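You operate a simulated robot arm through the tools that you are given. There is no shell and no other tool.

You run a simulated robot arm. Do the job below in one go: nothing can be reset, and whatever is moved stays where it is left.

## Task
Zero the salt probe in the air, dip it and raise it clear.
Fine: press the probe meter's button first. Free the lock slide, switch on, jog down until the meter's lamp is green, then up until the probe hangs a few centimetres over the water. A probe dropped or driven into the bed breaks. Switch off and lock. Dry hands at the jog box; hands and goods clear of the rails while it runs: it pinches.

The check looks at the end state, three seconds after you hand in, the way a careful person would. Anything else that was tipped, shoved, dropped, spilled or broken makes it a failure.

## Robot
A 7-joint arm with a two-finger parallel gripper, fixed in place. Base frame: the origin is at the foot of the arm, x ahead of it, y to its left, z up. Lengths are in m, angles in degrees, forces in N, time in s.
With the tool pointing down near the work surface it reaches from about 0.28 to 0.72 m from the base axis. Its first joint turns from -166.0 to 166.0 degrees. Payload 3.43 kg.
The tool frame sits at the grasp point between the pads (the TCP): z along the fingers, y along the line on which they close. The tips reach 0.03 m beyond it. Largest opening 0.094 m; finger width 0.028, thickness 0.01; the body of the gripper, 0.05 by 0.096 m, starts 0.055 m behind the TCP.
Orientation is told as [roll, pitch, yaw] about the base's x, y, z axes, in that order, counted from this pose: with the fingers straight down and closing along the base's y, the tool's x points along the base's -x, its y along +y and its z along -z.

## Interface
- The arm moves only by the tool apply_moves. Its arguments are lists of equal length, an entry for each row: "slide": the shift along the tool's x, y, z in m, a list of three; "rot": the turn, a rotation vector about the tool's x, y, z in degrees, a list of three; "gripper": the finger opening in m, from 0 to 0.094. In form: {"slide": [[tx, ty, tz], ...], "rot": [[rx, ry, rz], ...], "gripper": [gripper, ...]}. A call has 1 to 20 rows; each row shifts and turns the commanded pose from where the row before left it, along the tool's axes as they then stand. A row lasts 0.2 s, in which the tool goes at most 0.05 m and 8.6 degrees; a call with a longer step from one row to the next is refused whole, and so is a gripper value outside its range. Where a pose cannot be reached the arm comes as near as it can. A force on the tool above 70 N (or 10 N above the force at the start of the call, whichever is more), or a blocked arm, ends the call early, and 0.2 s more pass. Each finger travels about 0.108 m/s and halts on what it meets, pressing with about 34 N; the grip force reading is that of the motor and also rises with nothing between the fingers. The clock runs only during rows and for 0.2 s after the last one: add rows that do not move to give the fingers time. It gives the time, the measured TCP pose, the force on the tool (base axes), the opening and the grip force at its end, in the units of the frame above (readings bear some noise), with the torque about the TCP (base axes, N m) and any sound that the robot's microphone picked up.
- Cameras (640 x 400 px; columns grow to the right, rows downward): "scene" is fixed at [0.4008, -0.6488, 1.4891]; the picture's right is [0.95, -0.30, 0.00], its down [-0.19, -0.60, -0.78] and it looks along [0.23, 0.74, -0.63] (base axes); focal length 249 px, centre (320, 200). "wrist" rides on the gripper at [0.076, 0.014, -0.102] in the tool frame; the picture's right is [-0.18, 0.98, 0.00], its down [-0.75, -0.14, -0.64] and it looks along [-0.63, -0.12, 0.77] (tool axes); focal length 243 px, centre (320, 200). There is no depth. A picture from a camera that has moved, and an enlarged one, comes with that camera's place and axes in the base frame and with its lens.
- camera(camera): a new picture of that camera. The clock stands still meanwhile.
- slide_trunk(by): slides the trunk up (or, below 0, down) by that many m; the arm rides with it, the base frame stays. It gives what a move gives, with no picture.
- enlarge(camera, box): a new picture of the part [left, top, right, bottom] of that camera's present view, enlarged. The clock stands still meanwhile.
- sign_off(): hands the job in; it is judged then, once.

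Nothing tells you positions but the pictures and the camera data. Unless the task says otherwise, let go and move clear before handing in.

The tools are called after "Call:" by a JSON object that holds its "name" and its "arguments". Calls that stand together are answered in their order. apply_moves: Moves the arm, as the interface text tells. Its arguments: {"type":"object","properties":{"slide":{"type":"array"},"rot":{"type":"array"},"gripper":{"type":"array"}},"required":["slide","rot","gripper"]} The other tools are called the same way: slide_trunk (by) slides the trunk up or down; camera (camera) takes a picture; enlarge (camera, box) takes an enlarged picture of a part of a camera's view; sign_off () hands the job in.

At the start:

```text
time_s: 0.0
ee_pos: [0.3897, 0.1312, 1.2599]
tool_rot: [0.0, 0.1, 0.0]
ft_force: [0.2, 0.2, 0.3]
torque: [-0.01, 0.02, 0.01]
opening: 0.094
gripper_force: 0.1
trunk travel left (down, up): [-0.3, 0.29]
```

scene: 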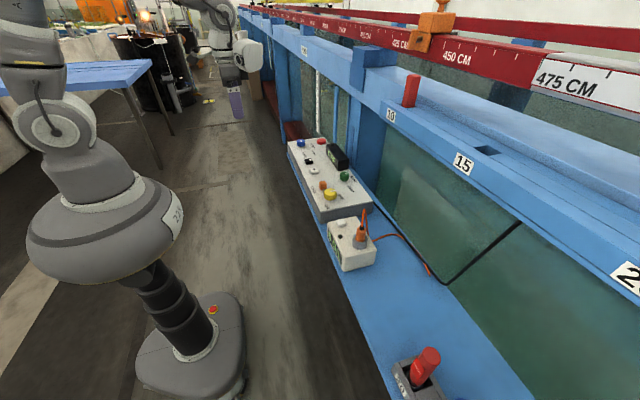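
wrist: 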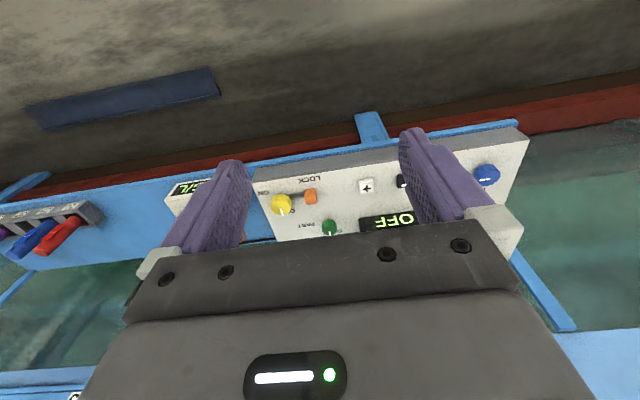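

I see a flume with a jog box (several knobs and buttons), a smaller meter box, and a probe stand or similar nearby. I'll take enlarged pictures to identify the controls before moving anything.

Call:
{"name": "enlarge", "arguments": {"camera": "scene", "box": [270, 120, 400, 280]}}

Call:
{"name": "enlarge", "arguments": {"camera": "scene", "box": [340, 0, 640, 190]}}

Call:
{"name": "enlarge", "arguments": {"camera": "wrist", "box": [150, 100, 540, 260]}}

Call:
{"name": "enlarge", "arguments": {"camera": "scene", "box": [380, 190, 640, 400]}}

```text
2.50 times, centred on (335, 200) of scene
camera zoom: at [0.4008, -0.6488, 1.4891], right [0.95, -0.3, 0.0], down [-0.19, -0.6, -0.78], along [0.23, 0.74, -0.63], focal length 622 px, centre (282, 200)
```

zoom: 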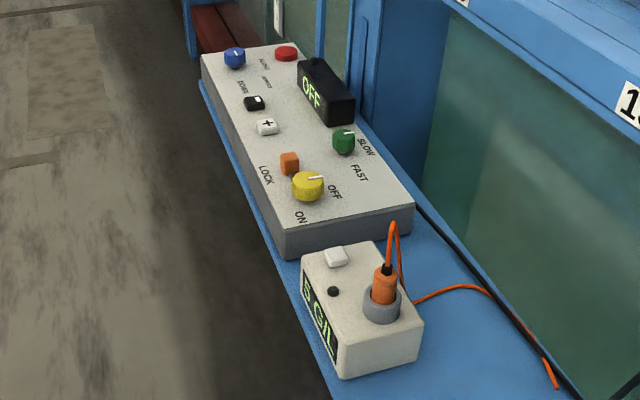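

```text
2.11 times, centred on (490, 95) of scene
camera zoom: at [0.4008, -0.6488, 1.4891], right [0.95, -0.3, 0.0], down [-0.19, -0.6, -0.78], along [0.23, 0.74, -0.63], focal length 524 px, centre (-38, 421)
```

zoom: 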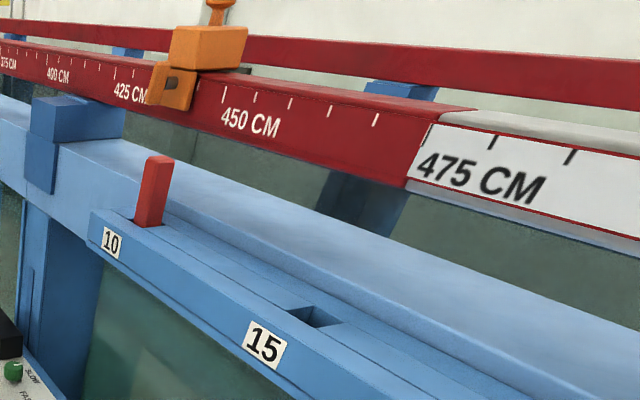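

```text
1.64 times, centred on (345, 180) of wrist
camera zoom: at [0.3137, 0.1456, 1.3617], right [0.18, 0.98, 0.0], down [0.75, -0.14, 0.64], along [0.63, -0.12, -0.77], focal length 398 px, centre (279, 233)
```

zoom: 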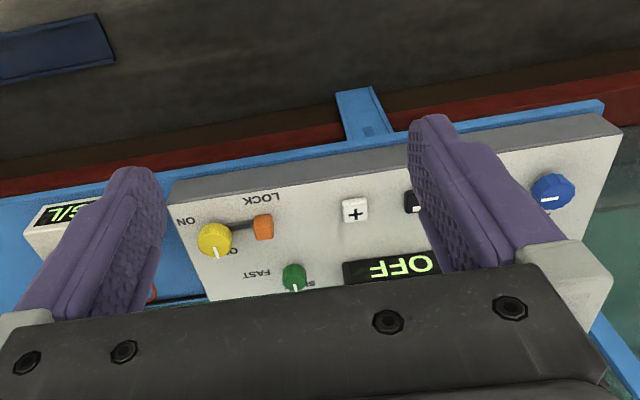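

```text
1.90 times, centred on (510, 295) of scene
camera zoom: at [0.4008, -0.6488, 1.4891], right [0.95, -0.3, 0.0], down [-0.19, -0.6, -0.78], along [0.23, 0.74, -0.63], focal length 474 px, centre (-42, 19)
```

zoom: 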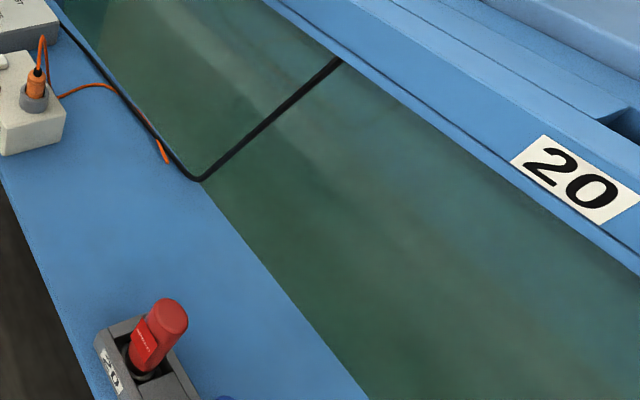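

The jog box has a yellow on/off knob (about x 0.64, y 0.0, z 0.95), an orange lock slide, +/− keys, a green speed knob, a blue knob and a red button. The small meter has a white button and a lamp. I need sharper views of the labels and need to find the probe.

Call:
{"name": "enlarge", "arguments": {"camera": "scene", "box": [284, 132, 348, 172]}}

Call:
{"name": "enlarge", "arguments": {"camera": "scene", "box": [310, 165, 374, 205]}}

Call:
{"name": "enlarge", "arguments": {"camera": "scene", "box": [316, 210, 396, 275]}}

Call:
{"name": "enlarge", "arguments": {"camera": "scene", "box": [230, 0, 390, 140]}}

Call:
{"name": "enlarge", "arguments": {"camera": "scene", "box": [360, 0, 480, 110]}}

Call:
{"name": "enlarge", "arguments": {"camera": "wrist", "box": [0, 180, 130, 270]}}

```text
10.00 times, centred on (316, 152) of scene
camera zoom: at [0.4008, -0.6488, 1.4891], right [0.95, -0.3, 0.0], down [-0.19, -0.6, -0.78], along [0.23, 0.74, -0.63], focal length 2488 px, centre (360, 680)
```

zoom: 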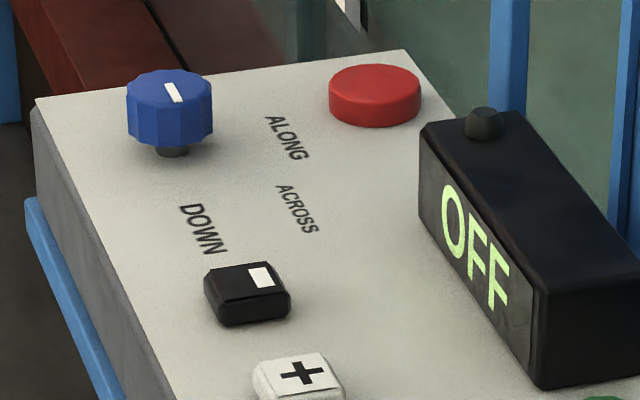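

```text
10.00 times, centred on (342, 185) of scene
camera zoom: at [0.4008, -0.6488, 1.4891], right [0.95, -0.3, 0.0], down [-0.19, -0.6, -0.78], along [0.23, 0.74, -0.63], focal length 2488 px, centre (100, 350)
```

zoom: 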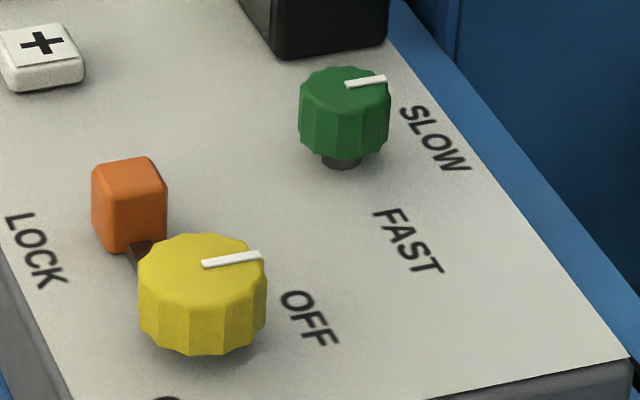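

```text
6.15 times, centred on (356, 242) of scene
camera zoom: at [0.4008, -0.6488, 1.4891], right [0.95, -0.3, 0.0], down [-0.19, -0.6, -0.78], along [0.23, 0.74, -0.63], focal length 1531 px, centre (98, -62)
```

zoom: 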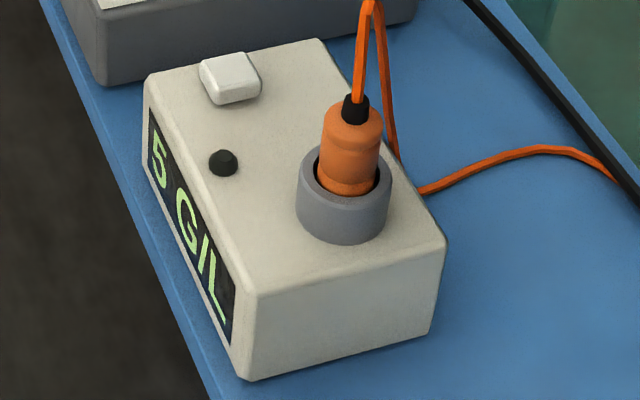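

```text
2.86 times, centred on (310, 70) of scene
camera zoom: at [0.4008, -0.6488, 1.4891], right [0.95, -0.3, 0.0], down [-0.19, -0.6, -0.78], along [0.23, 0.74, -0.63], focal length 711 px, centre (349, 571)
```

zoom: 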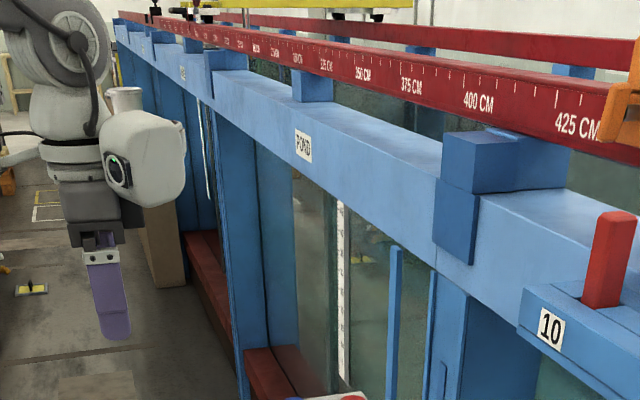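

```text
3.64 times, centred on (420, 55) of scene
camera zoom: at [0.4008, -0.6488, 1.4891], right [0.95, -0.3, 0.0], down [-0.19, -0.6, -0.78], along [0.23, 0.74, -0.63], focal length 905 px, centre (-44, 727)
```

zoom: 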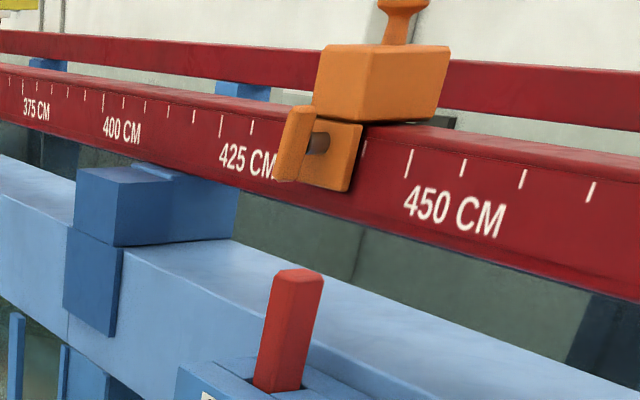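

```text
4.44 times, centred on (65, 225) of wrist
camera zoom: at [0.3137, 0.1456, 1.3617], right [0.18, 0.98, 0.0], down [0.75, -0.14, 0.64], along [0.63, -0.12, -0.77], focal length 1078 px, centre (1453, 89)
```

zoom: 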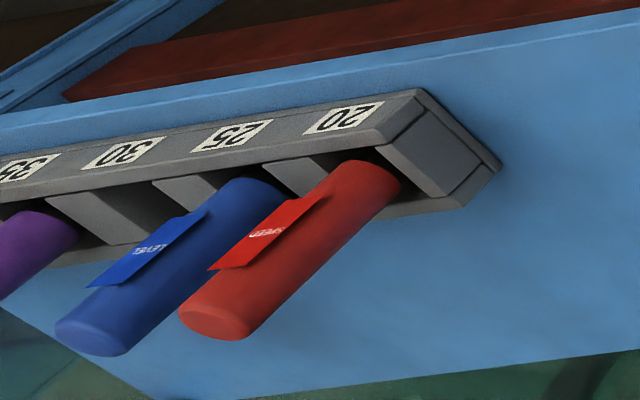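

The selectors read: blue at DOWN, green at SLOW, yellow at OFF (+x), with ON toward −y. The lock slide's slot runs toward −y. I don't see the probe yet, so I'll tilt the wrist camera up in free space to look over the flume.

Call:
{"name": "apply_moves", "arguments": {"slide": [[0, 0, 0], [0, 0, 0], [0, 0, 0], [0, 0, 0], [0, 0, 0]], "rot": [[0, -8, 0], [0, -8, 0], [0, -8, 0], [0, -8, 0], [0, 0, 0]], "gripper": [0.094, 0.094, 0.094, 0.094, 0.094]}}

Call:
{"name": "camera", "arguments": {"camera": "wrist"}}

Call:
{"name": "camera", "arguments": {"camera": "scene"}}

```text
time_s: 1.2
ee_pos: [0.3879, 0.1323, 1.2591]
tool_rot: [0.0, -32.1, 0.0]
ft_force: [0.0, -0.2, -0.2]
torque: [0.0, -0.01, -0.02]
opening: 0.094
gripper_force: 0.0
trunk travel left (down, up): [-0.3, 0.29]
```

```text
taken
camera wrist: at [0.2706, 0.146, 1.305], right [0.16, 0.98, 0.1], down [0.3, -0.14, 0.94], along [0.94, -0.12, -0.31], focal length 243 px, centre (320, 200)
```

wrist: 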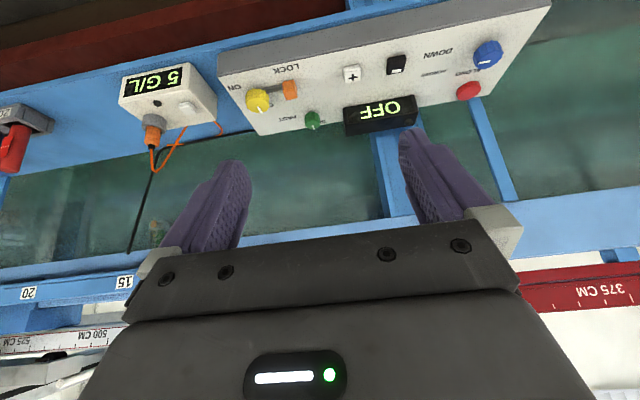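

```text
taken
```

scene: 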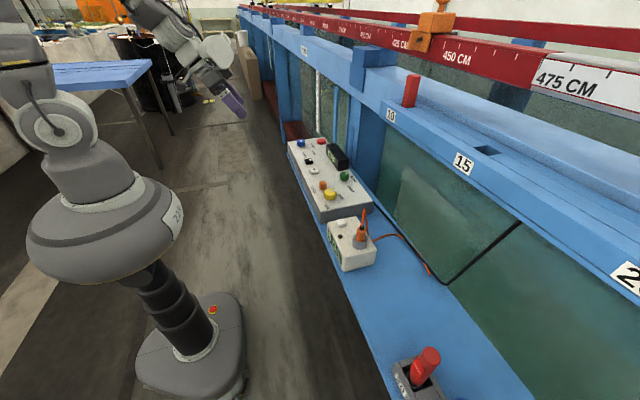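

Label 15 triangulates to about (0.75, −0.36, 1.27), so the flume wall top stands near z 1.28 and the water is behind it. I'll raise the trunk to look into the flume from above.

Call:
{"name": "slide_trunk", "arguments": {"by": 0.28}}

Call:
{"name": "camera", "arguments": {"camera": "wrist"}}

```text
time_s: 4.0
ee_pos: [0.3894, 0.1312, 1.5383]
tool_rot: [0.0, -32.0, 0.0]
ft_force: [-0.4, -0.8, 0.2]
torque: [-0.03, 0.04, 0.01]
opening: 0.0943
gripper_force: 0.1
trunk travel left (down, up): [-0.58, 0.01]
```

```text
taken
camera wrist: at [0.2707, 0.1459, 1.585], right [0.16, 0.98, 0.1], down [0.3, -0.14, 0.94], along [0.94, -0.12, -0.32], focal length 243 px, centre (320, 200)
```

wrist: 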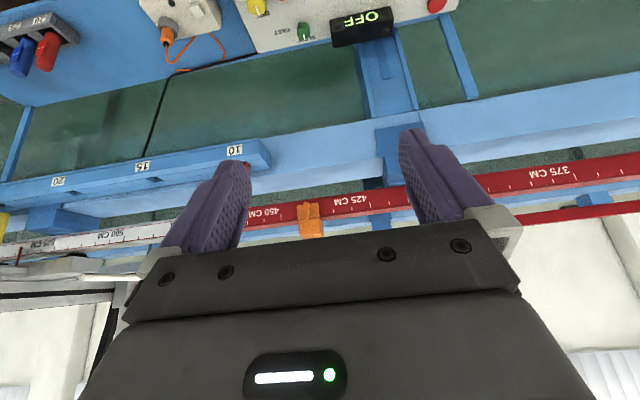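

At the left edge (toward −y) there is a yellow and a grey item on the flume. I'll turn the view toward −y.

Call:
{"name": "apply_moves", "arguments": {"slide": [[0, 0, 0], [0, 0, 0], [0, 0, 0], [0, 0, 0], [0, 0, 0], [0, 0, 0]], "rot": [[4.24, 0, 6.78], [4.24, 0, 6.78], [4.24, 0, 6.78], [4.24, 0, 6.78], [4.24, 0, 6.78], [0, 0, 0]], "gripper": [0.094, 0.094, 0.094, 0.094, 0.094, 0.094]}}

Call:
{"name": "camera", "arguments": {"camera": "wrist"}}

```text
time_s: 5.4
ee_pos: [0.3891, 0.1312, 1.5372]
tool_rot: [-0.1, -32.0, -40.1]
ft_force: [-0.3, 0.2, -0.2]
torque: [-0.02, 0.05, -0.01]
opening: 0.0938
gripper_force: 0.0
trunk travel left (down, up): [-0.58, 0.01]
```

```text
taken
camera wrist: at [0.3075, 0.2185, 1.5849], right [0.75, 0.65, 0.1], down [0.14, -0.3, 0.94], along [0.64, -0.7, -0.32], focal length 243 px, centre (320, 200)
```

wrist: 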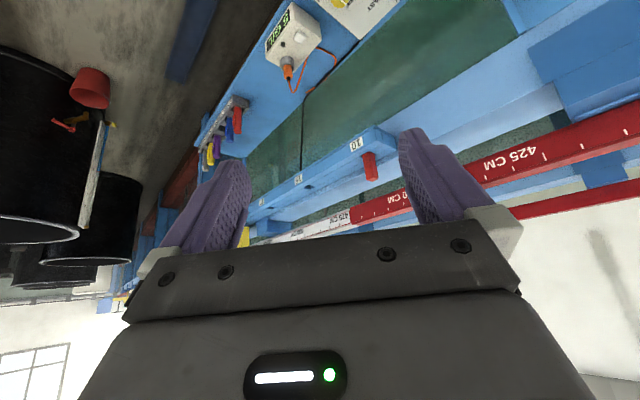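

A yellow object shows on the rails beyond the fingers. I'll enlarge that part.

Call:
{"name": "enlarge", "arguments": {"camera": "wrist", "box": [180, 150, 420, 260]}}

Call:
{"name": "enlarge", "arguments": {"camera": "wrist", "box": [240, 80, 420, 210]}}

```text
2.67 times, centred on (300, 205) of wrist
camera zoom: at [0.3075, 0.2185, 1.5849], right [0.75, 0.65, 0.1], down [0.14, -0.3, 0.94], along [0.64, -0.7, -0.32], focal length 647 px, centre (373, 187)
```

zoom: 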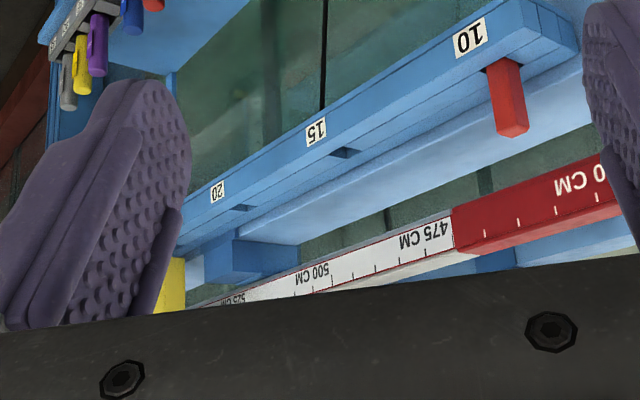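

```text
3.08 times, centred on (330, 145) of wrist
camera zoom: at [0.3075, 0.2185, 1.5849], right [0.75, 0.65, 0.1], down [0.14, -0.3, 0.94], along [0.64, -0.7, -0.32], focal length 746 px, centre (289, 369)
```

zoom: 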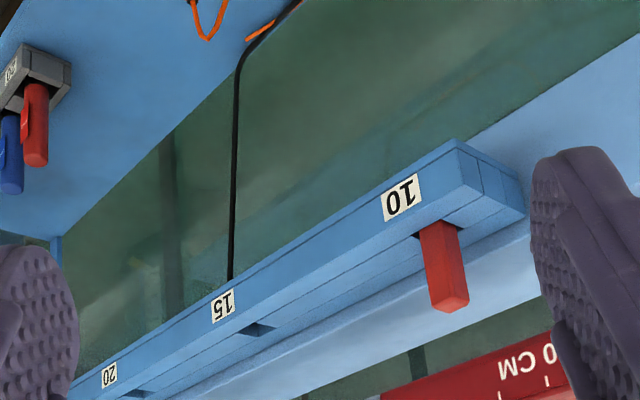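

I'll turn back about 20° so the yellow carriage clears the left finger.

Call:
{"name": "apply_moves", "arguments": {"slide": [[0, 0, 0], [0, 0, 0], [0, 0, 0], [0, 0, 0]], "rot": [[-4.24, 0, -6.78], [-4.24, 0, -6.78], [-2.12, 0, -3.39], [0, 0, 0]], "gripper": [0.094, 0.094, 0.094, 0.094]}}

Call:
{"name": "camera", "arguments": {"camera": "wrist"}}

Call:
{"name": "enlarge", "arguments": {"camera": "wrist", "box": [0, 150, 220, 300]}}

```text
time_s: 6.4
ee_pos: [0.3887, 0.1322, 1.5383]
tool_rot: [0.0, -32.0, -19.8]
ft_force: [-0.3, 0.1, 0.3]
torque: [-0.01, 0.0, -0.02]
opening: 0.0941
gripper_force: 0.0
trunk travel left (down, up): [-0.58, 0.01]
```

```text
taken
camera wrist: at [0.2826, 0.1852, 1.5851], right [0.48, 0.87, 0.1], down [0.23, -0.23, 0.94], along [0.84, -0.43, -0.32], focal length 243 px, centre (320, 200)
```

wrist: 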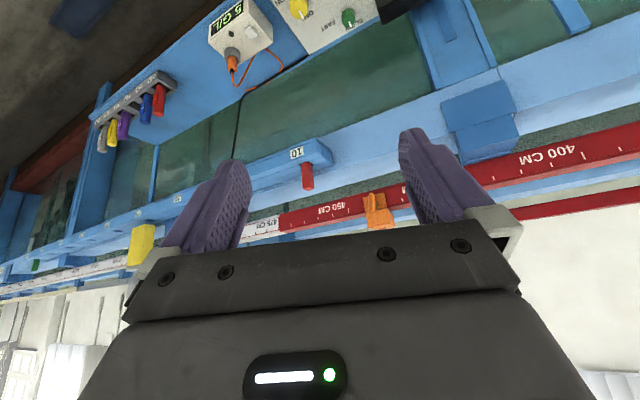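

```text
2.67 times, centred on (110, 225) of wrist
camera zoom: at [0.2826, 0.1852, 1.5851], right [0.48, 0.87, 0.1], down [0.23, -0.23, 0.94], along [0.84, -0.43, -0.32], focal length 647 px, centre (880, 133)
```

zoom: 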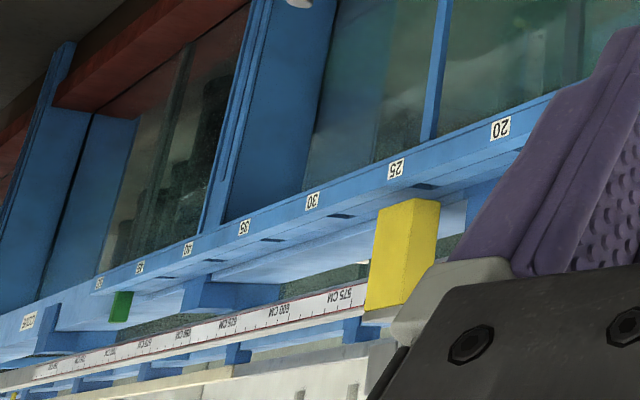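

The yellow block sits far down the rail. I'll look the other way (+y) too, to find the jogged carriage and probe.

Call:
{"name": "apply_moves", "arguments": {"slide": [[0, 0, 0], [0, 0, 0], [0, 0, 0], [0, 0, 0], [0, 0, 0], [0, 0, 0], [0, 0, 0], [0, 0, 0]], "rot": [[-4.24, 0, -6.78], [-4.24, 0, -6.78], [-4.24, 0, -6.78], [-4.24, 0, -6.78], [-4.24, 0, -6.78], [-4.24, 0, -6.78], [-4.24, 0, -6.78], [0, 0, 0]], "gripper": [0.094, 0.094, 0.094, 0.094, 0.094, 0.094, 0.094, 0.094]}}

Call:
{"name": "camera", "arguments": {"camera": "wrist"}}

```text
time_s: 8.2
ee_pos: [0.3893, 0.1324, 1.5382]
tool_rot: [0.0, -32.0, 36.0]
ft_force: [0.4, -1.3, 0.1]
torque: [0.05, 0.02, -0.03]
opening: 0.094
gripper_force: 0.0
trunk travel left (down, up): [-0.58, 0.01]
```

```text
taken
camera wrist: at [0.2848, 0.0735, 1.585], right [-0.45, 0.89, 0.1], down [0.32, 0.06, 0.94], along [0.83, 0.46, -0.32], focal length 243 px, centre (320, 200)
```

wrist: 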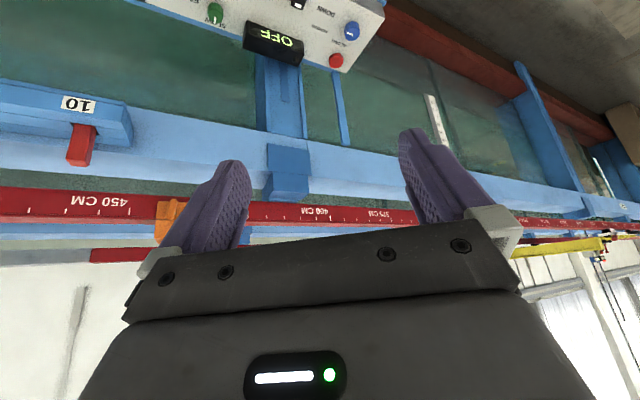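

Call:
{"name": "enlarge", "arguments": {"camera": "wrist", "box": [500, 180, 640, 290]}}

Call:
{"name": "enlarge", "arguments": {"camera": "wrist", "box": [390, 50, 640, 220]}}

Call:
{"name": "enlarge", "arguments": {"camera": "wrist", "box": [0, 90, 320, 290]}}

```text
3.64 times, centred on (570, 235) of wrist
camera zoom: at [0.2848, 0.0735, 1.585], right [-0.45, 0.89, 0.1], down [0.32, 0.06, 0.94], along [0.83, 0.46, -0.32], focal length 882 px, centre (-589, 73)
```

zoom: 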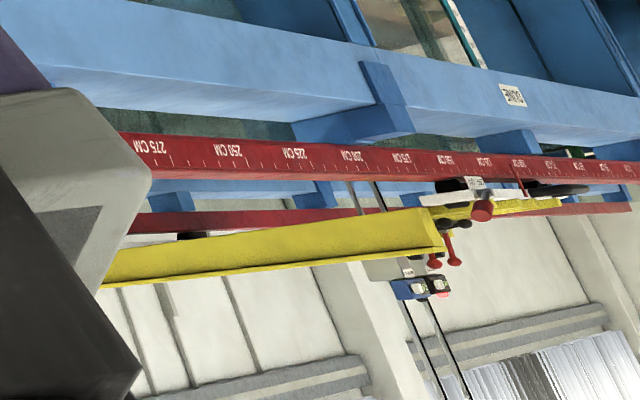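

```text
2.35 times, centred on (515, 135) of wrist
camera zoom: at [0.2848, 0.0735, 1.585], right [-0.45, 0.89, 0.1], down [0.32, 0.06, 0.94], along [0.83, 0.46, -0.32], focal length 571 px, centre (-139, 353)
```

zoom: 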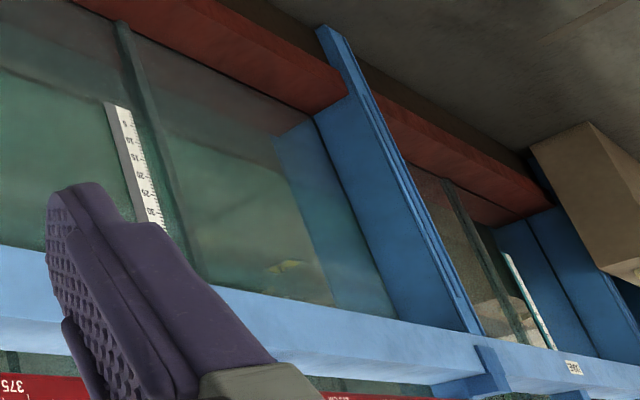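

```text
2.00 times, centred on (160, 190) of wrist
camera zoom: at [0.2848, 0.0735, 1.585], right [-0.45, 0.89, 0.1], down [0.32, 0.06, 0.94], along [0.83, 0.46, -0.32], focal length 485 px, centre (640, 220)
```

zoom: 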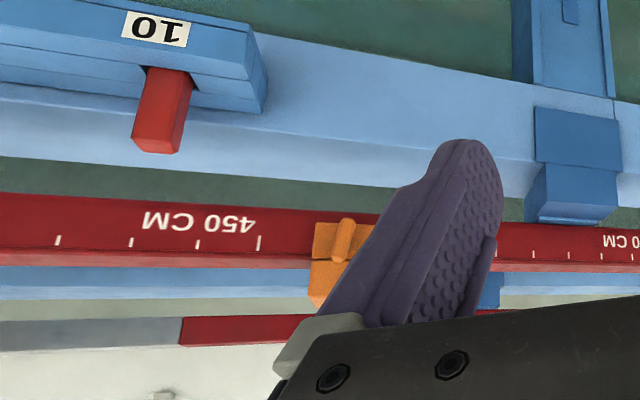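

The motor gantry (yellow bridge with a vertical rod) is far down the flume at about the 165–200 cm mark. I'll zoom on it in both cameras.

Call:
{"name": "enlarge", "arguments": {"camera": "wrist", "box": [565, 205, 625, 265]}}

Call:
{"name": "enlarge", "arguments": {"camera": "scene", "box": [170, 0, 290, 75]}}

Call:
{"name": "enlarge", "arguments": {"camera": "scene", "box": [230, 0, 290, 38]}}

```text
6.67 times, centred on (595, 235) of wrist
camera zoom: at [0.2848, 0.0735, 1.585], right [-0.45, 0.89, 0.1], down [0.32, 0.06, 0.94], along [0.83, 0.46, -0.32], focal length 1618 px, centre (-1513, -33)
```

zoom: 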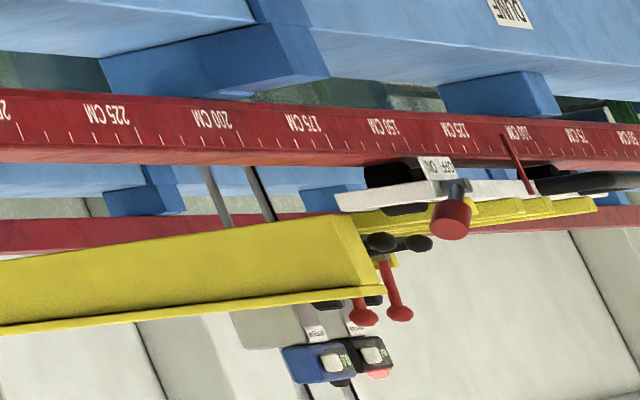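

```text
5.33 times, centred on (230, 38) of scene
camera zoom: at [0.4008, -0.6488, 1.4891], right [0.95, -0.3, 0.0], down [-0.19, -0.6, -0.78], along [0.23, 0.74, -0.63], focal length 1327 px, centre (800, 1067)
```

zoom: 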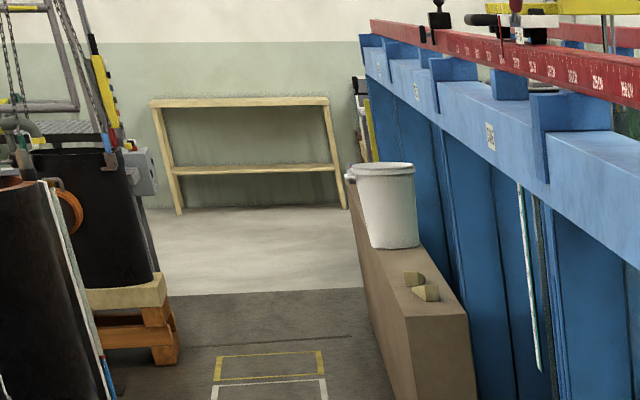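

```text
10.53 times, centred on (260, 19) of scene
camera zoom: at [0.4008, -0.6488, 1.4891], right [0.95, -0.3, 0.0], down [-0.19, -0.6, -0.78], along [0.23, 0.74, -0.63], focal length 2619 px, centre (952, 2105)
```

zoom: 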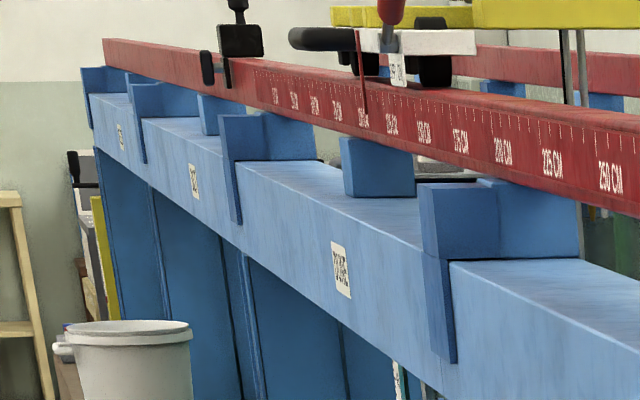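

That looks like the trolley with two vertical rods carrying digital scales. I'll shift toward +y in free space and tilt up for an unobstructed view of the rods.

Call:
{"name": "apply_moves", "arguments": {"slide": [[-0.0219, 0.0356, 0.0137], [-0.0219, 0.0356, 0.0137], [-0.0219, 0.0356, 0.0137], [-0.0219, 0.0356, 0.0137], [-0.0219, 0.0356, 0.0137], [-0.0219, 0.0356, 0.0137], [0, 0, 0], [0, 0, 0], [0, 0, 0], [0, 0, 0], [0, 0, 0], [0, 0, 0]], "rot": [[0, 0, 0], [0, 0, 0], [0, 0, 0], [0, 0, 0], [0, 0, 0], [0, 0, 0], [-4.24, 0, -6.78], [-4.24, 0, -6.78], [0, -8, 0], [0, -8, 0], [0, -8, 0], [0, 0, 0]], "gripper": [0.094, 0.094, 0.094, 0.094, 0.094, 0.094, 0.094, 0.094, 0.094, 0.094, 0.094, 0.094]}}

Call:
{"name": "camera", "arguments": {"camera": "wrist"}}

```text
time_s: 10.8
ee_pos: [0.3887, 0.3961, 1.5397]
tool_rot: [0.0, -56.0, 51.9]
ft_force: [0.0, -0.9, -0.4]
torque: [0.02, 0.01, 0.01]
opening: 0.0942
gripper_force: 0.1
trunk travel left (down, up): [-0.58, 0.01]
```

```text
taken
camera wrist: at [0.2996, 0.3038, 1.5329], right [-0.71, 0.69, 0.15], down [0.04, -0.18, 0.98], along [0.7, 0.71, 0.1], focal length 243 px, centre (320, 200)
```

wrist: 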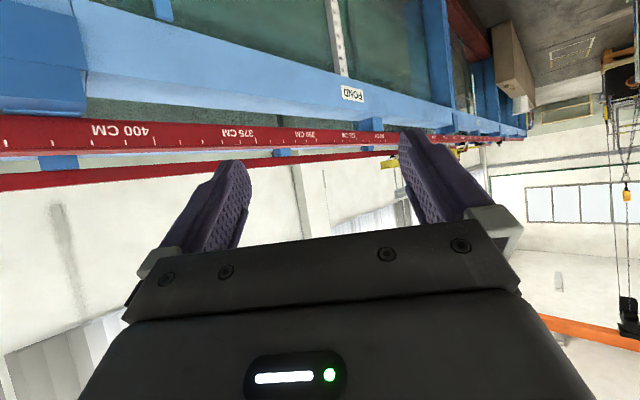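

The gantry is behind the right finger; I'll yaw a little more so it falls between the fingers.

Call:
{"name": "apply_moves", "arguments": {"slide": [[0, 0, 0], [0, 0, 0], [0, 0, 0], [0, 0, 0]], "rot": [[-6.63, 0, -4.47], [-6.63, 0, -4.47], [-6.63, 0, -4.47], [0, 0, 0]], "gripper": [0.094, 0.094, 0.094, 0.094]}}

Call:
{"name": "camera", "arguments": {"camera": "wrist"}}

Call:
{"name": "enlarge", "arguments": {"camera": "wrist", "box": [230, 70, 410, 200]}}

```text
time_s: 11.8
ee_pos: [0.3878, 0.3961, 1.539]
tool_rot: [-0.2, -56.1, 75.9]
ft_force: [0.4, 0.6, 1.0]
torque: [-0.02, -0.03, -0.03]
opening: 0.0938
gripper_force: 0.1
trunk travel left (down, up): [-0.58, 0.01]
```

```text
taken
camera wrist: at [0.3434, 0.2761, 1.5329], right [-0.93, 0.34, 0.15], down [0.11, -0.14, 0.98], along [0.35, 0.93, 0.1], focal length 243 px, centre (320, 200)
```

wrist: 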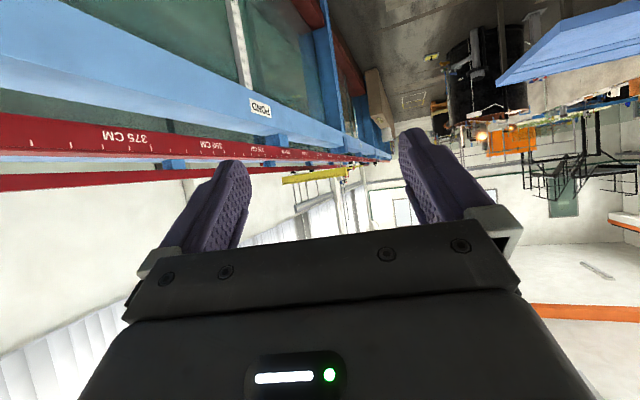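

```text
3.08 times, centred on (320, 135) of wrist
camera zoom: at [0.3434, 0.2761, 1.5329], right [-0.93, 0.34, 0.15], down [0.11, -0.14, 0.98], along [0.35, 0.93, 0.1], focal length 746 px, centre (320, 400)
```

zoom: 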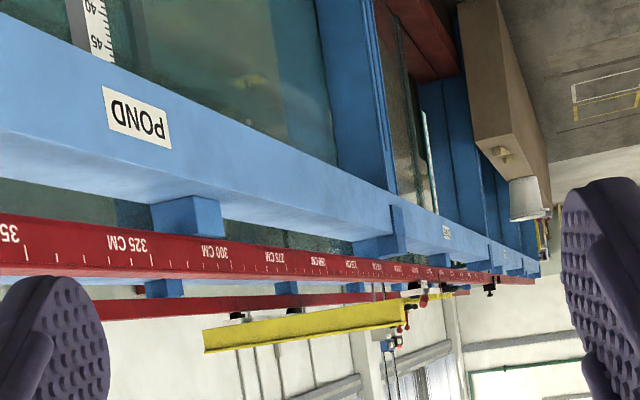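

There is a faint yellowish thing behind the glass beyond the POND label. I'll zoom on that and on the gantry.

Call:
{"name": "enlarge", "arguments": {"camera": "wrist", "box": [270, 75, 330, 115]}}

Call:
{"name": "enlarge", "arguments": {"camera": "wrist", "box": [280, 140, 380, 205]}}

Call:
{"name": "enlarge", "arguments": {"camera": "wrist", "box": [325, 150, 365, 190]}}

```text
10.00 times, centred on (300, 95) of wrist
camera zoom: at [0.3434, 0.2761, 1.5329], right [-0.93, 0.34, 0.15], down [0.11, -0.14, 0.98], along [0.35, 0.93, 0.1], focal length 2426 px, centre (520, 1250)
```

zoom: 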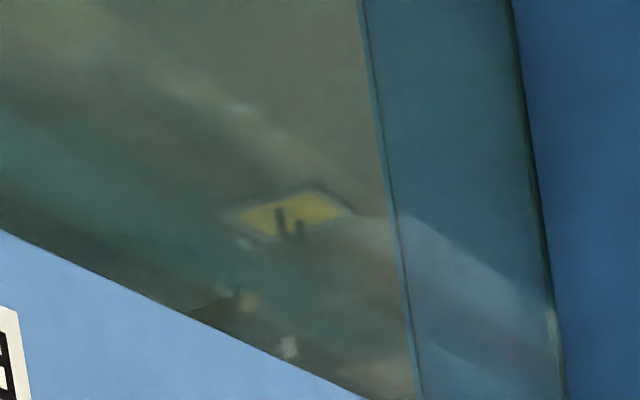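

```text
6.15 times, centred on (330, 172) of wrist
camera zoom: at [0.3434, 0.2761, 1.5329], right [-0.93, 0.34, 0.15], down [0.11, -0.14, 0.98], along [0.35, 0.93, 0.1], focal length 1493 px, centre (258, 369)
```

zoom: 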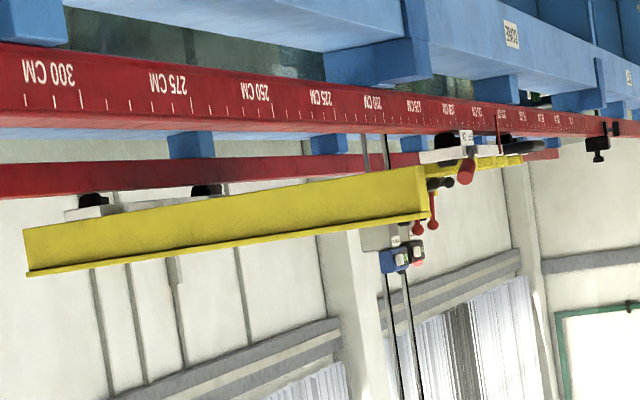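

```text
10.00 times, centred on (345, 170) of wrist
camera zoom: at [0.3434, 0.2761, 1.5329], right [-0.93, 0.34, 0.15], down [0.11, -0.14, 0.98], along [0.35, 0.93, 0.1], focal length 2426 px, centre (70, 500)
```

zoom: 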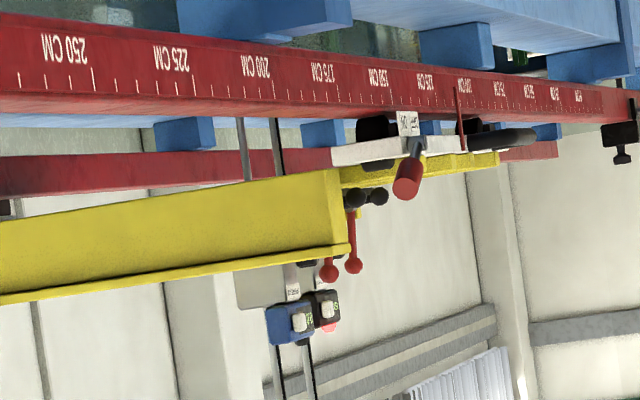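

The distant trolley seems to have manual gauges only. The orange carriage on the near rail at about (0.93, 0.03, 1.42) is much closer to the jog box and needs a better look. I'll swing back and view it from above.

Call:
{"name": "apply_moves", "arguments": {"slide": [[0, 0, 0], [0, 0, 0], [0, 0, 0], [0, 0, 0], [0, 0, 0], [0, 0, 0], [0, 0, 0], [0, 0, 0], [0, 0, 0], [0, 0, 0], [-0.0129, -0.0389, -0.0007], [-0.0129, -0.0389, -0.0007], [-0.0129, -0.0389, -0.0007], [-0.0129, -0.0389, -0.0007], [-0.0129, -0.0389, -0.0007], [-0.0129, -0.0389, -0.0007], [-0.0129, -0.0389, -0.0007], [-0.0129, -0.0389, -0.0007], [0, 0, 0], [0, 0, 0]], "rot": [[6.63, 0, 4.47], [6.63, 0, 4.47], [6.63, 0, 4.47], [6.63, 0, 4.47], [6.63, 0, 4.47], [6.63, 0, 4.47], [6.63, 0, 4.47], [6.63, 0, 4.47], [6.63, 0, 4.47], [3.3, 0, 2.23], [0, 0, 0], [0, 0, 0], [0, 0, 0], [0, 0, 0], [0, 0, 0], [0, 0, 0], [0, 0, 0], [0, 0, 0], [0, 8, 0], [0, 0, 0]], "gripper": [0.094, 0.094, 0.094, 0.094, 0.094, 0.094, 0.094, 0.094, 0.094, 0.094, 0.094, 0.094, 0.094, 0.094, 0.094, 0.094, 0.094, 0.094, 0.094, 0.094]}}

Call:
{"name": "camera", "arguments": {"camera": "wrist"}}

```text
time_s: 16.0
ee_pos: [0.4428, 0.0838, 1.6287]
tool_rot: [-0.2, -49.7, -0.1]
ft_force: [1.1, -0.9, 0.2]
torque: [-0.01, -0.02, 0.03]
opening: 0.0937
gripper_force: 0.1
trunk travel left (down, up): [-0.58, 0.01]
```

```text
taken
camera wrist: at [0.3162, 0.0987, 1.6361], right [0.12, 0.98, 0.14], down [0.0, -0.14, 0.99], along [0.99, -0.12, -0.01], focal length 243 px, centre (320, 200)
```

wrist: 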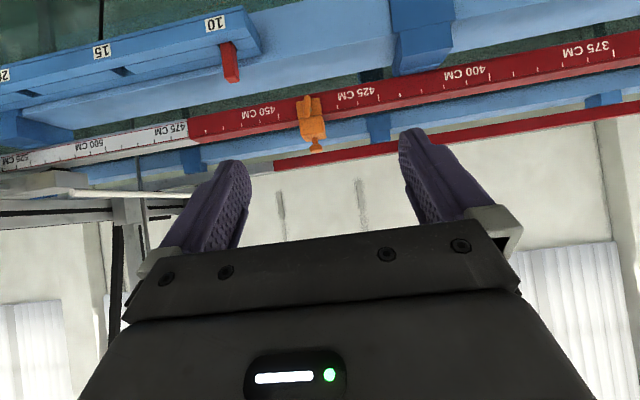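

Now the orange piece is in clear view between the fingers. Zooming.

Call:
{"name": "enlarge", "arguments": {"camera": "wrist", "box": [270, 80, 360, 165]}}

Call:
{"name": "enlarge", "arguments": {"camera": "wrist", "box": [0, 100, 260, 260]}}

Call:
{"name": "enlarge", "arguments": {"camera": "wrist", "box": [180, 0, 440, 120]}}

```text
4.71 times, centred on (315, 122) of wrist
camera zoom: at [0.3162, 0.0987, 1.6361], right [0.12, 0.98, 0.14], down [0.0, -0.14, 0.99], along [0.99, -0.12, -0.01], focal length 1142 px, centre (344, 565)
```

zoom: 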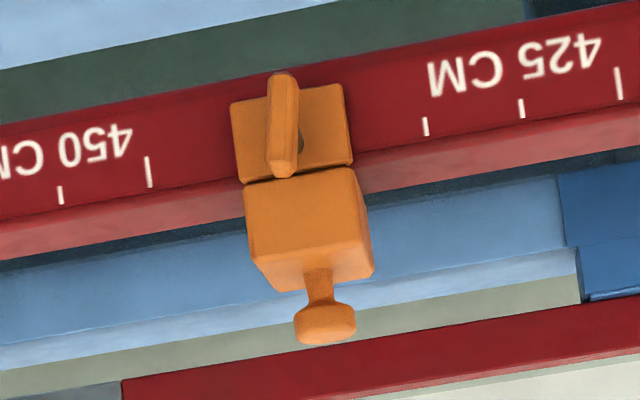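

```text
2.46 times, centred on (130, 180) of wrist
camera zoom: at [0.3162, 0.0987, 1.6361], right [0.12, 0.98, 0.14], down [0.0, -0.14, 0.99], along [0.99, -0.12, -0.01], focal length 597 px, centre (788, 249)
```

zoom: 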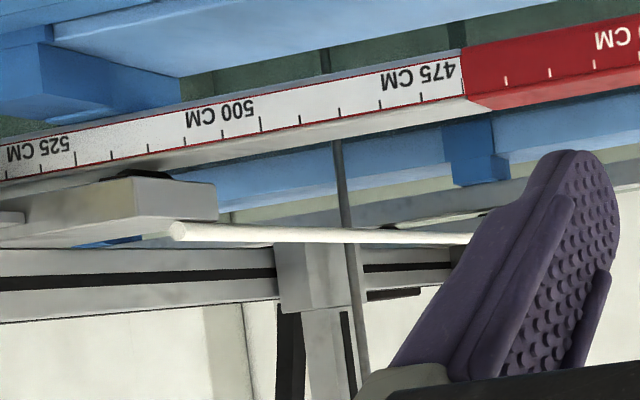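

```text
2.46 times, centred on (310, 60) of wrist
camera zoom: at [0.3162, 0.0987, 1.6361], right [0.12, 0.98, 0.14], down [0.0, -0.14, 0.99], along [0.99, -0.12, -0.01], focal length 597 px, centre (345, 545)
```

zoom: 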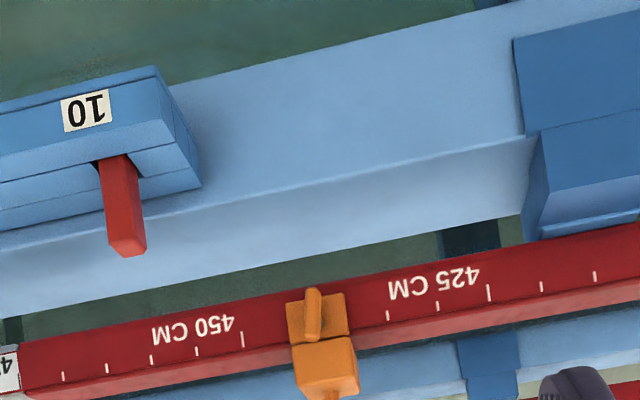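

There it is: a grey motor bridge with a vertical rod near the 490–530 cm marks, i.e. toward −y. I'll turn to see it properly.

Call:
{"name": "apply_moves", "arguments": {"slide": [[0, 0, 0], [0, 0, 0], [0, 0, 0], [0, 0, 0], [0, 0, 0], [0, 0, 0]], "rot": [[6.1, 0, 5.17], [6.1, 0, 5.17], [6.1, 0, 5.17], [6.1, 0, 5.17], [6.1, 0, 5.17], [0, 0, 0]], "gripper": [0.094, 0.094, 0.094, 0.094, 0.094, 0.094]}}

Call:
{"name": "camera", "arguments": {"camera": "wrist"}}

```text
time_s: 17.4
ee_pos: [0.4426, 0.083, 1.6271]
tool_rot: [-1.6, -48.5, -38.9]
ft_force: [0.5, 1.2, 0.3]
torque: [0.01, 0.0, 0.04]
opening: 0.0942
gripper_force: 0.0
trunk travel left (down, up): [-0.58, 0.01]
```

```text
taken
camera wrist: at [0.3541, 0.1771, 1.6379], right [0.73, 0.68, 0.12], down [-0.06, -0.11, 0.99], along [0.68, -0.73, -0.03], focal length 243 px, centre (320, 200)
```

wrist: 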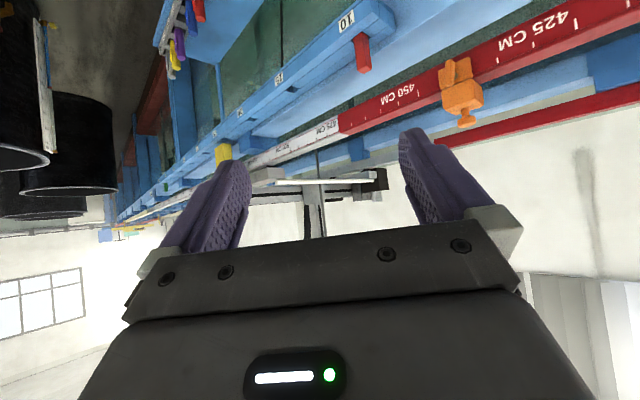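

Call:
{"name": "enlarge", "arguments": {"camera": "wrist", "box": [230, 130, 410, 240]}}

Call:
{"name": "enlarge", "arguments": {"camera": "wrist", "box": [200, 30, 360, 140]}}

```text
3.56 times, centred on (320, 185) of wrist
camera zoom: at [0.3541, 0.1771, 1.6379], right [0.73, 0.68, 0.12], down [-0.06, -0.11, 0.99], along [0.68, -0.73, -0.03], focal length 863 px, centre (320, 253)
```

zoom: 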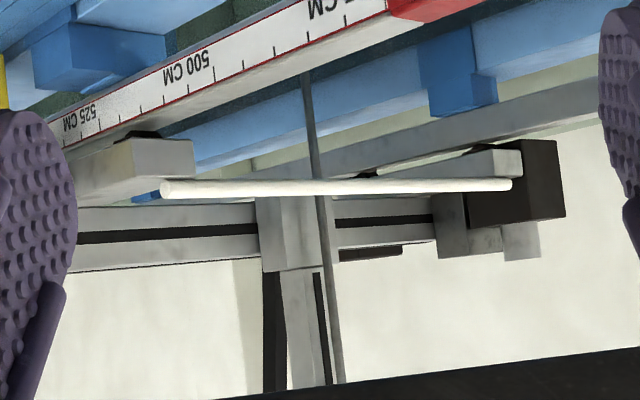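

```text
3.64 times, centred on (280, 85) of wrist
camera zoom: at [0.3541, 0.1771, 1.6379], right [0.73, 0.68, 0.12], down [-0.06, -0.11, 0.99], along [0.68, -0.73, -0.03], focal length 882 px, centre (466, 618)
```

zoom: 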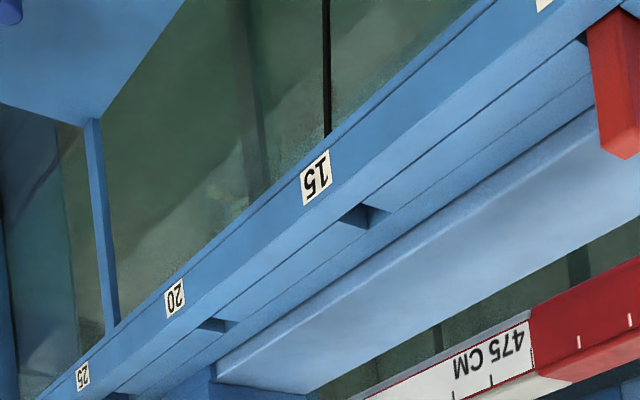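

The bridge's vertical rod hangs at roughly x 1.1–1.2, y −0.7 inside the flume. I'll lower the arm and look through the glass toward it to see the probe tip and waterline.

Call:
{"name": "slide_trunk", "arguments": {"by": -0.28}}

Call:
{"name": "apply_moves", "arguments": {"slide": [[0.0051, -0.0287, 0.0278], [0.0051, -0.0287, 0.0278], [0.0051, -0.0287, 0.0278], [0.0051, -0.0287, 0.0278], [0.0051, -0.0287, 0.0278], [0.0051, -0.0287, 0.0278], [0, 0, 0]], "rot": [[0, 0, 0], [0, 0, 0], [0, 0, 0], [0, 0, 0], [0, 0, 0], [0, 0, 0], [0, 0, 0]], "gripper": [0.094, 0.094, 0.094, 0.094, 0.094, 0.094, 0.094]}}

Call:
{"name": "camera", "arguments": {"camera": "wrist"}}

```text
time_s: 20.3
ee_pos: [0.4432, 0.0839, 1.3472]
tool_rot: [-1.6, -48.4, -38.8]
ft_force: [-0.9, -0.1, 0.1]
torque: [0.0, -0.08, -0.01]
opening: 0.094
gripper_force: 0.1
trunk travel left (down, up): [-0.3, 0.29]
```

```text
time_s: 21.9
ee_pos: [0.4105, -0.1158, 1.2163]
tool_rot: [-1.7, -48.3, -38.8]
ft_force: [-0.4, 0.2, -1.2]
torque: [-0.01, -0.01, 0.02]
opening: 0.0939
gripper_force: 0.1
trunk travel left (down, up): [-0.3, 0.29]
```

```text
taken
camera wrist: at [0.3239, -0.0229, 1.2273], right [0.73, 0.68, 0.12], down [-0.06, -0.11, 0.99], along [0.68, -0.73, -0.04], focal length 243 px, centre (320, 200)
```

wrist: 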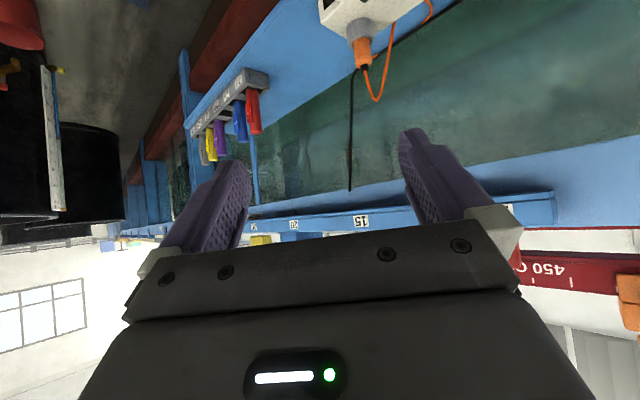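

Let me enlarge the glass area between the fingers.

Call:
{"name": "enlarge", "arguments": {"camera": "wrist", "box": [245, 80, 425, 200]}}

Call:
{"name": "enlarge", "arguments": {"camera": "wrist", "box": [265, 110, 365, 180]}}

Call:
{"name": "enlarge", "arguments": {"camera": "wrist", "box": [360, 0, 640, 170]}}

```text
3.33 times, centred on (335, 140) of wrist
camera zoom: at [0.3239, -0.0229, 1.2273], right [0.73, 0.68, 0.12], down [-0.06, -0.11, 0.99], along [0.68, -0.73, -0.04], focal length 809 px, centre (270, 400)
```

zoom: 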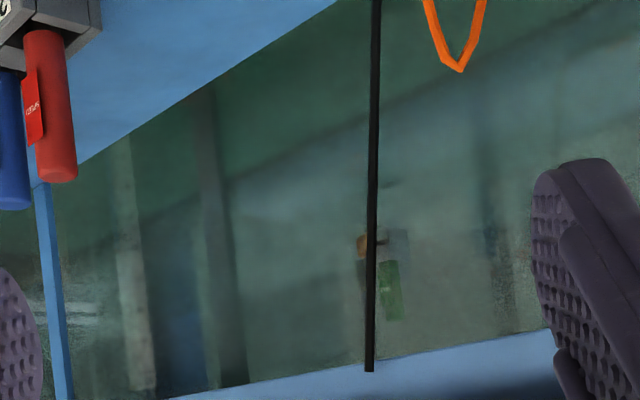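

```text
5.71 times, centred on (315, 145) of wrist
camera zoom: at [0.3239, -0.0229, 1.2273], right [0.73, 0.68, 0.12], down [-0.06, -0.11, 0.99], along [0.68, -0.73, -0.04], focal length 1386 px, centre (349, 514)
```

zoom: 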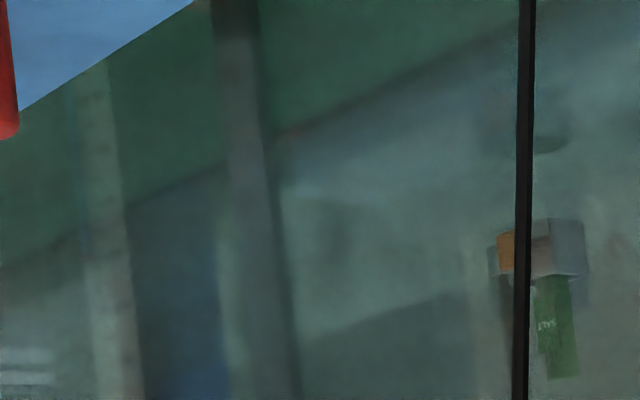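

```text
2.29 times, centred on (500, 85) of wrist
camera zoom: at [0.3239, -0.0229, 1.2273], right [0.73, 0.68, 0.12], down [-0.06, -0.11, 0.99], along [0.68, -0.73, -0.04], focal length 555 px, centre (-91, 463)
```

zoom: 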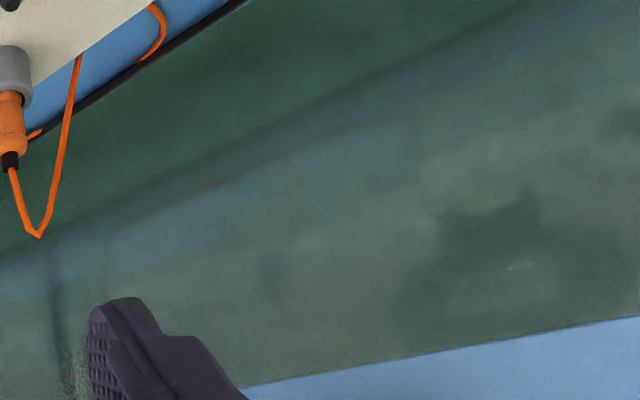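

The probe is visible through the glass: a green "SALT" body in a grey/orange holder, at roughly (1.1, −0.62, 1.08), behind the black cable from here. I'll move along to −y for a squarer view.

Call:
{"name": "apply_moves", "arguments": {"slide": [[0, 0, 0], [0, 0, 0], [0, 0, 0], [0, 0, 0], [0.0063, -0.0407, 0.0093], [0.0063, -0.0407, 0.0093], [0.0063, -0.0407, 0.0093], [0.0063, -0.0407, 0.0093], [0.0063, -0.0407, 0.0093], [0.0063, -0.0407, 0.0093], [0.0063, -0.0407, 0.0093], [0, 0, 0], [0, 0, 0]], "rot": [[-6, 0, -5.3], [-6, 0, -5.3], [-6, 0, -5.3], [-3.75, 0, -3.3], [0, 0, 0], [0, 0, 0], [0, 0, 0], [0, 0, 0], [0, 0, 0], [0, 0, 0], [0, 0, 0], [0, -6, 0], [0, 0, 0]], "gripper": [0.094, 0.094, 0.094, 0.094, 0.094, 0.094, 0.094, 0.094, 0.094, 0.094, 0.094, 0.094, 0.094]}}

Call:
{"name": "camera", "arguments": {"camera": "wrist"}}

Call:
{"name": "enlarge", "arguments": {"camera": "wrist", "box": [230, 60, 420, 210]}}

```text
time_s: 24.7
ee_pos: [0.3913, -0.4021, 1.1479]
tool_rot: [-1.4, -53.9, -9.7]
ft_force: [0.6, -0.3, 0.0]
torque: [-0.01, -0.02, 0.03]
opening: 0.0943
gripper_force: 0.0
out of reach, approached as far as the arm can: row 1, 2
trunk travel left (down, up): [-0.3, 0.29]
```

```text
taken
camera wrist: at [0.2691, -0.3643, 1.1473], right [0.29, 0.95, 0.13], down [-0.1, -0.11, 0.99], along [0.95, -0.3, 0.06], focal length 243 px, centre (320, 200)
```

wrist: 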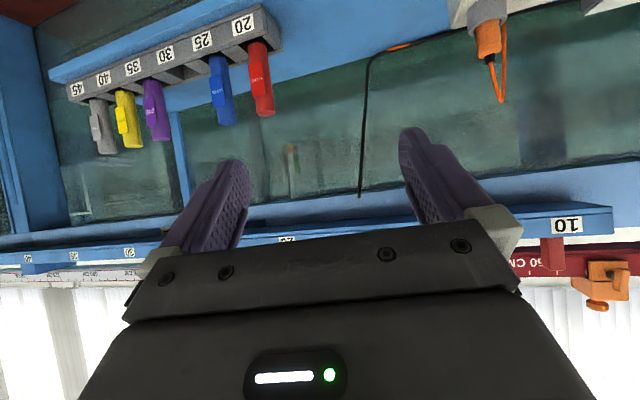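

```text
2.67 times, centred on (325, 135) of wrist
camera zoom: at [0.2691, -0.3643, 1.1473], right [0.29, 0.95, 0.13], down [-0.1, -0.11, 0.99], along [0.95, -0.3, 0.06], focal length 647 px, centre (307, 373)
```

zoom: 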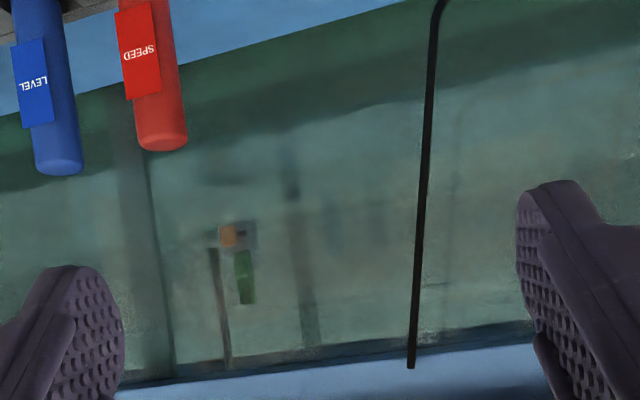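

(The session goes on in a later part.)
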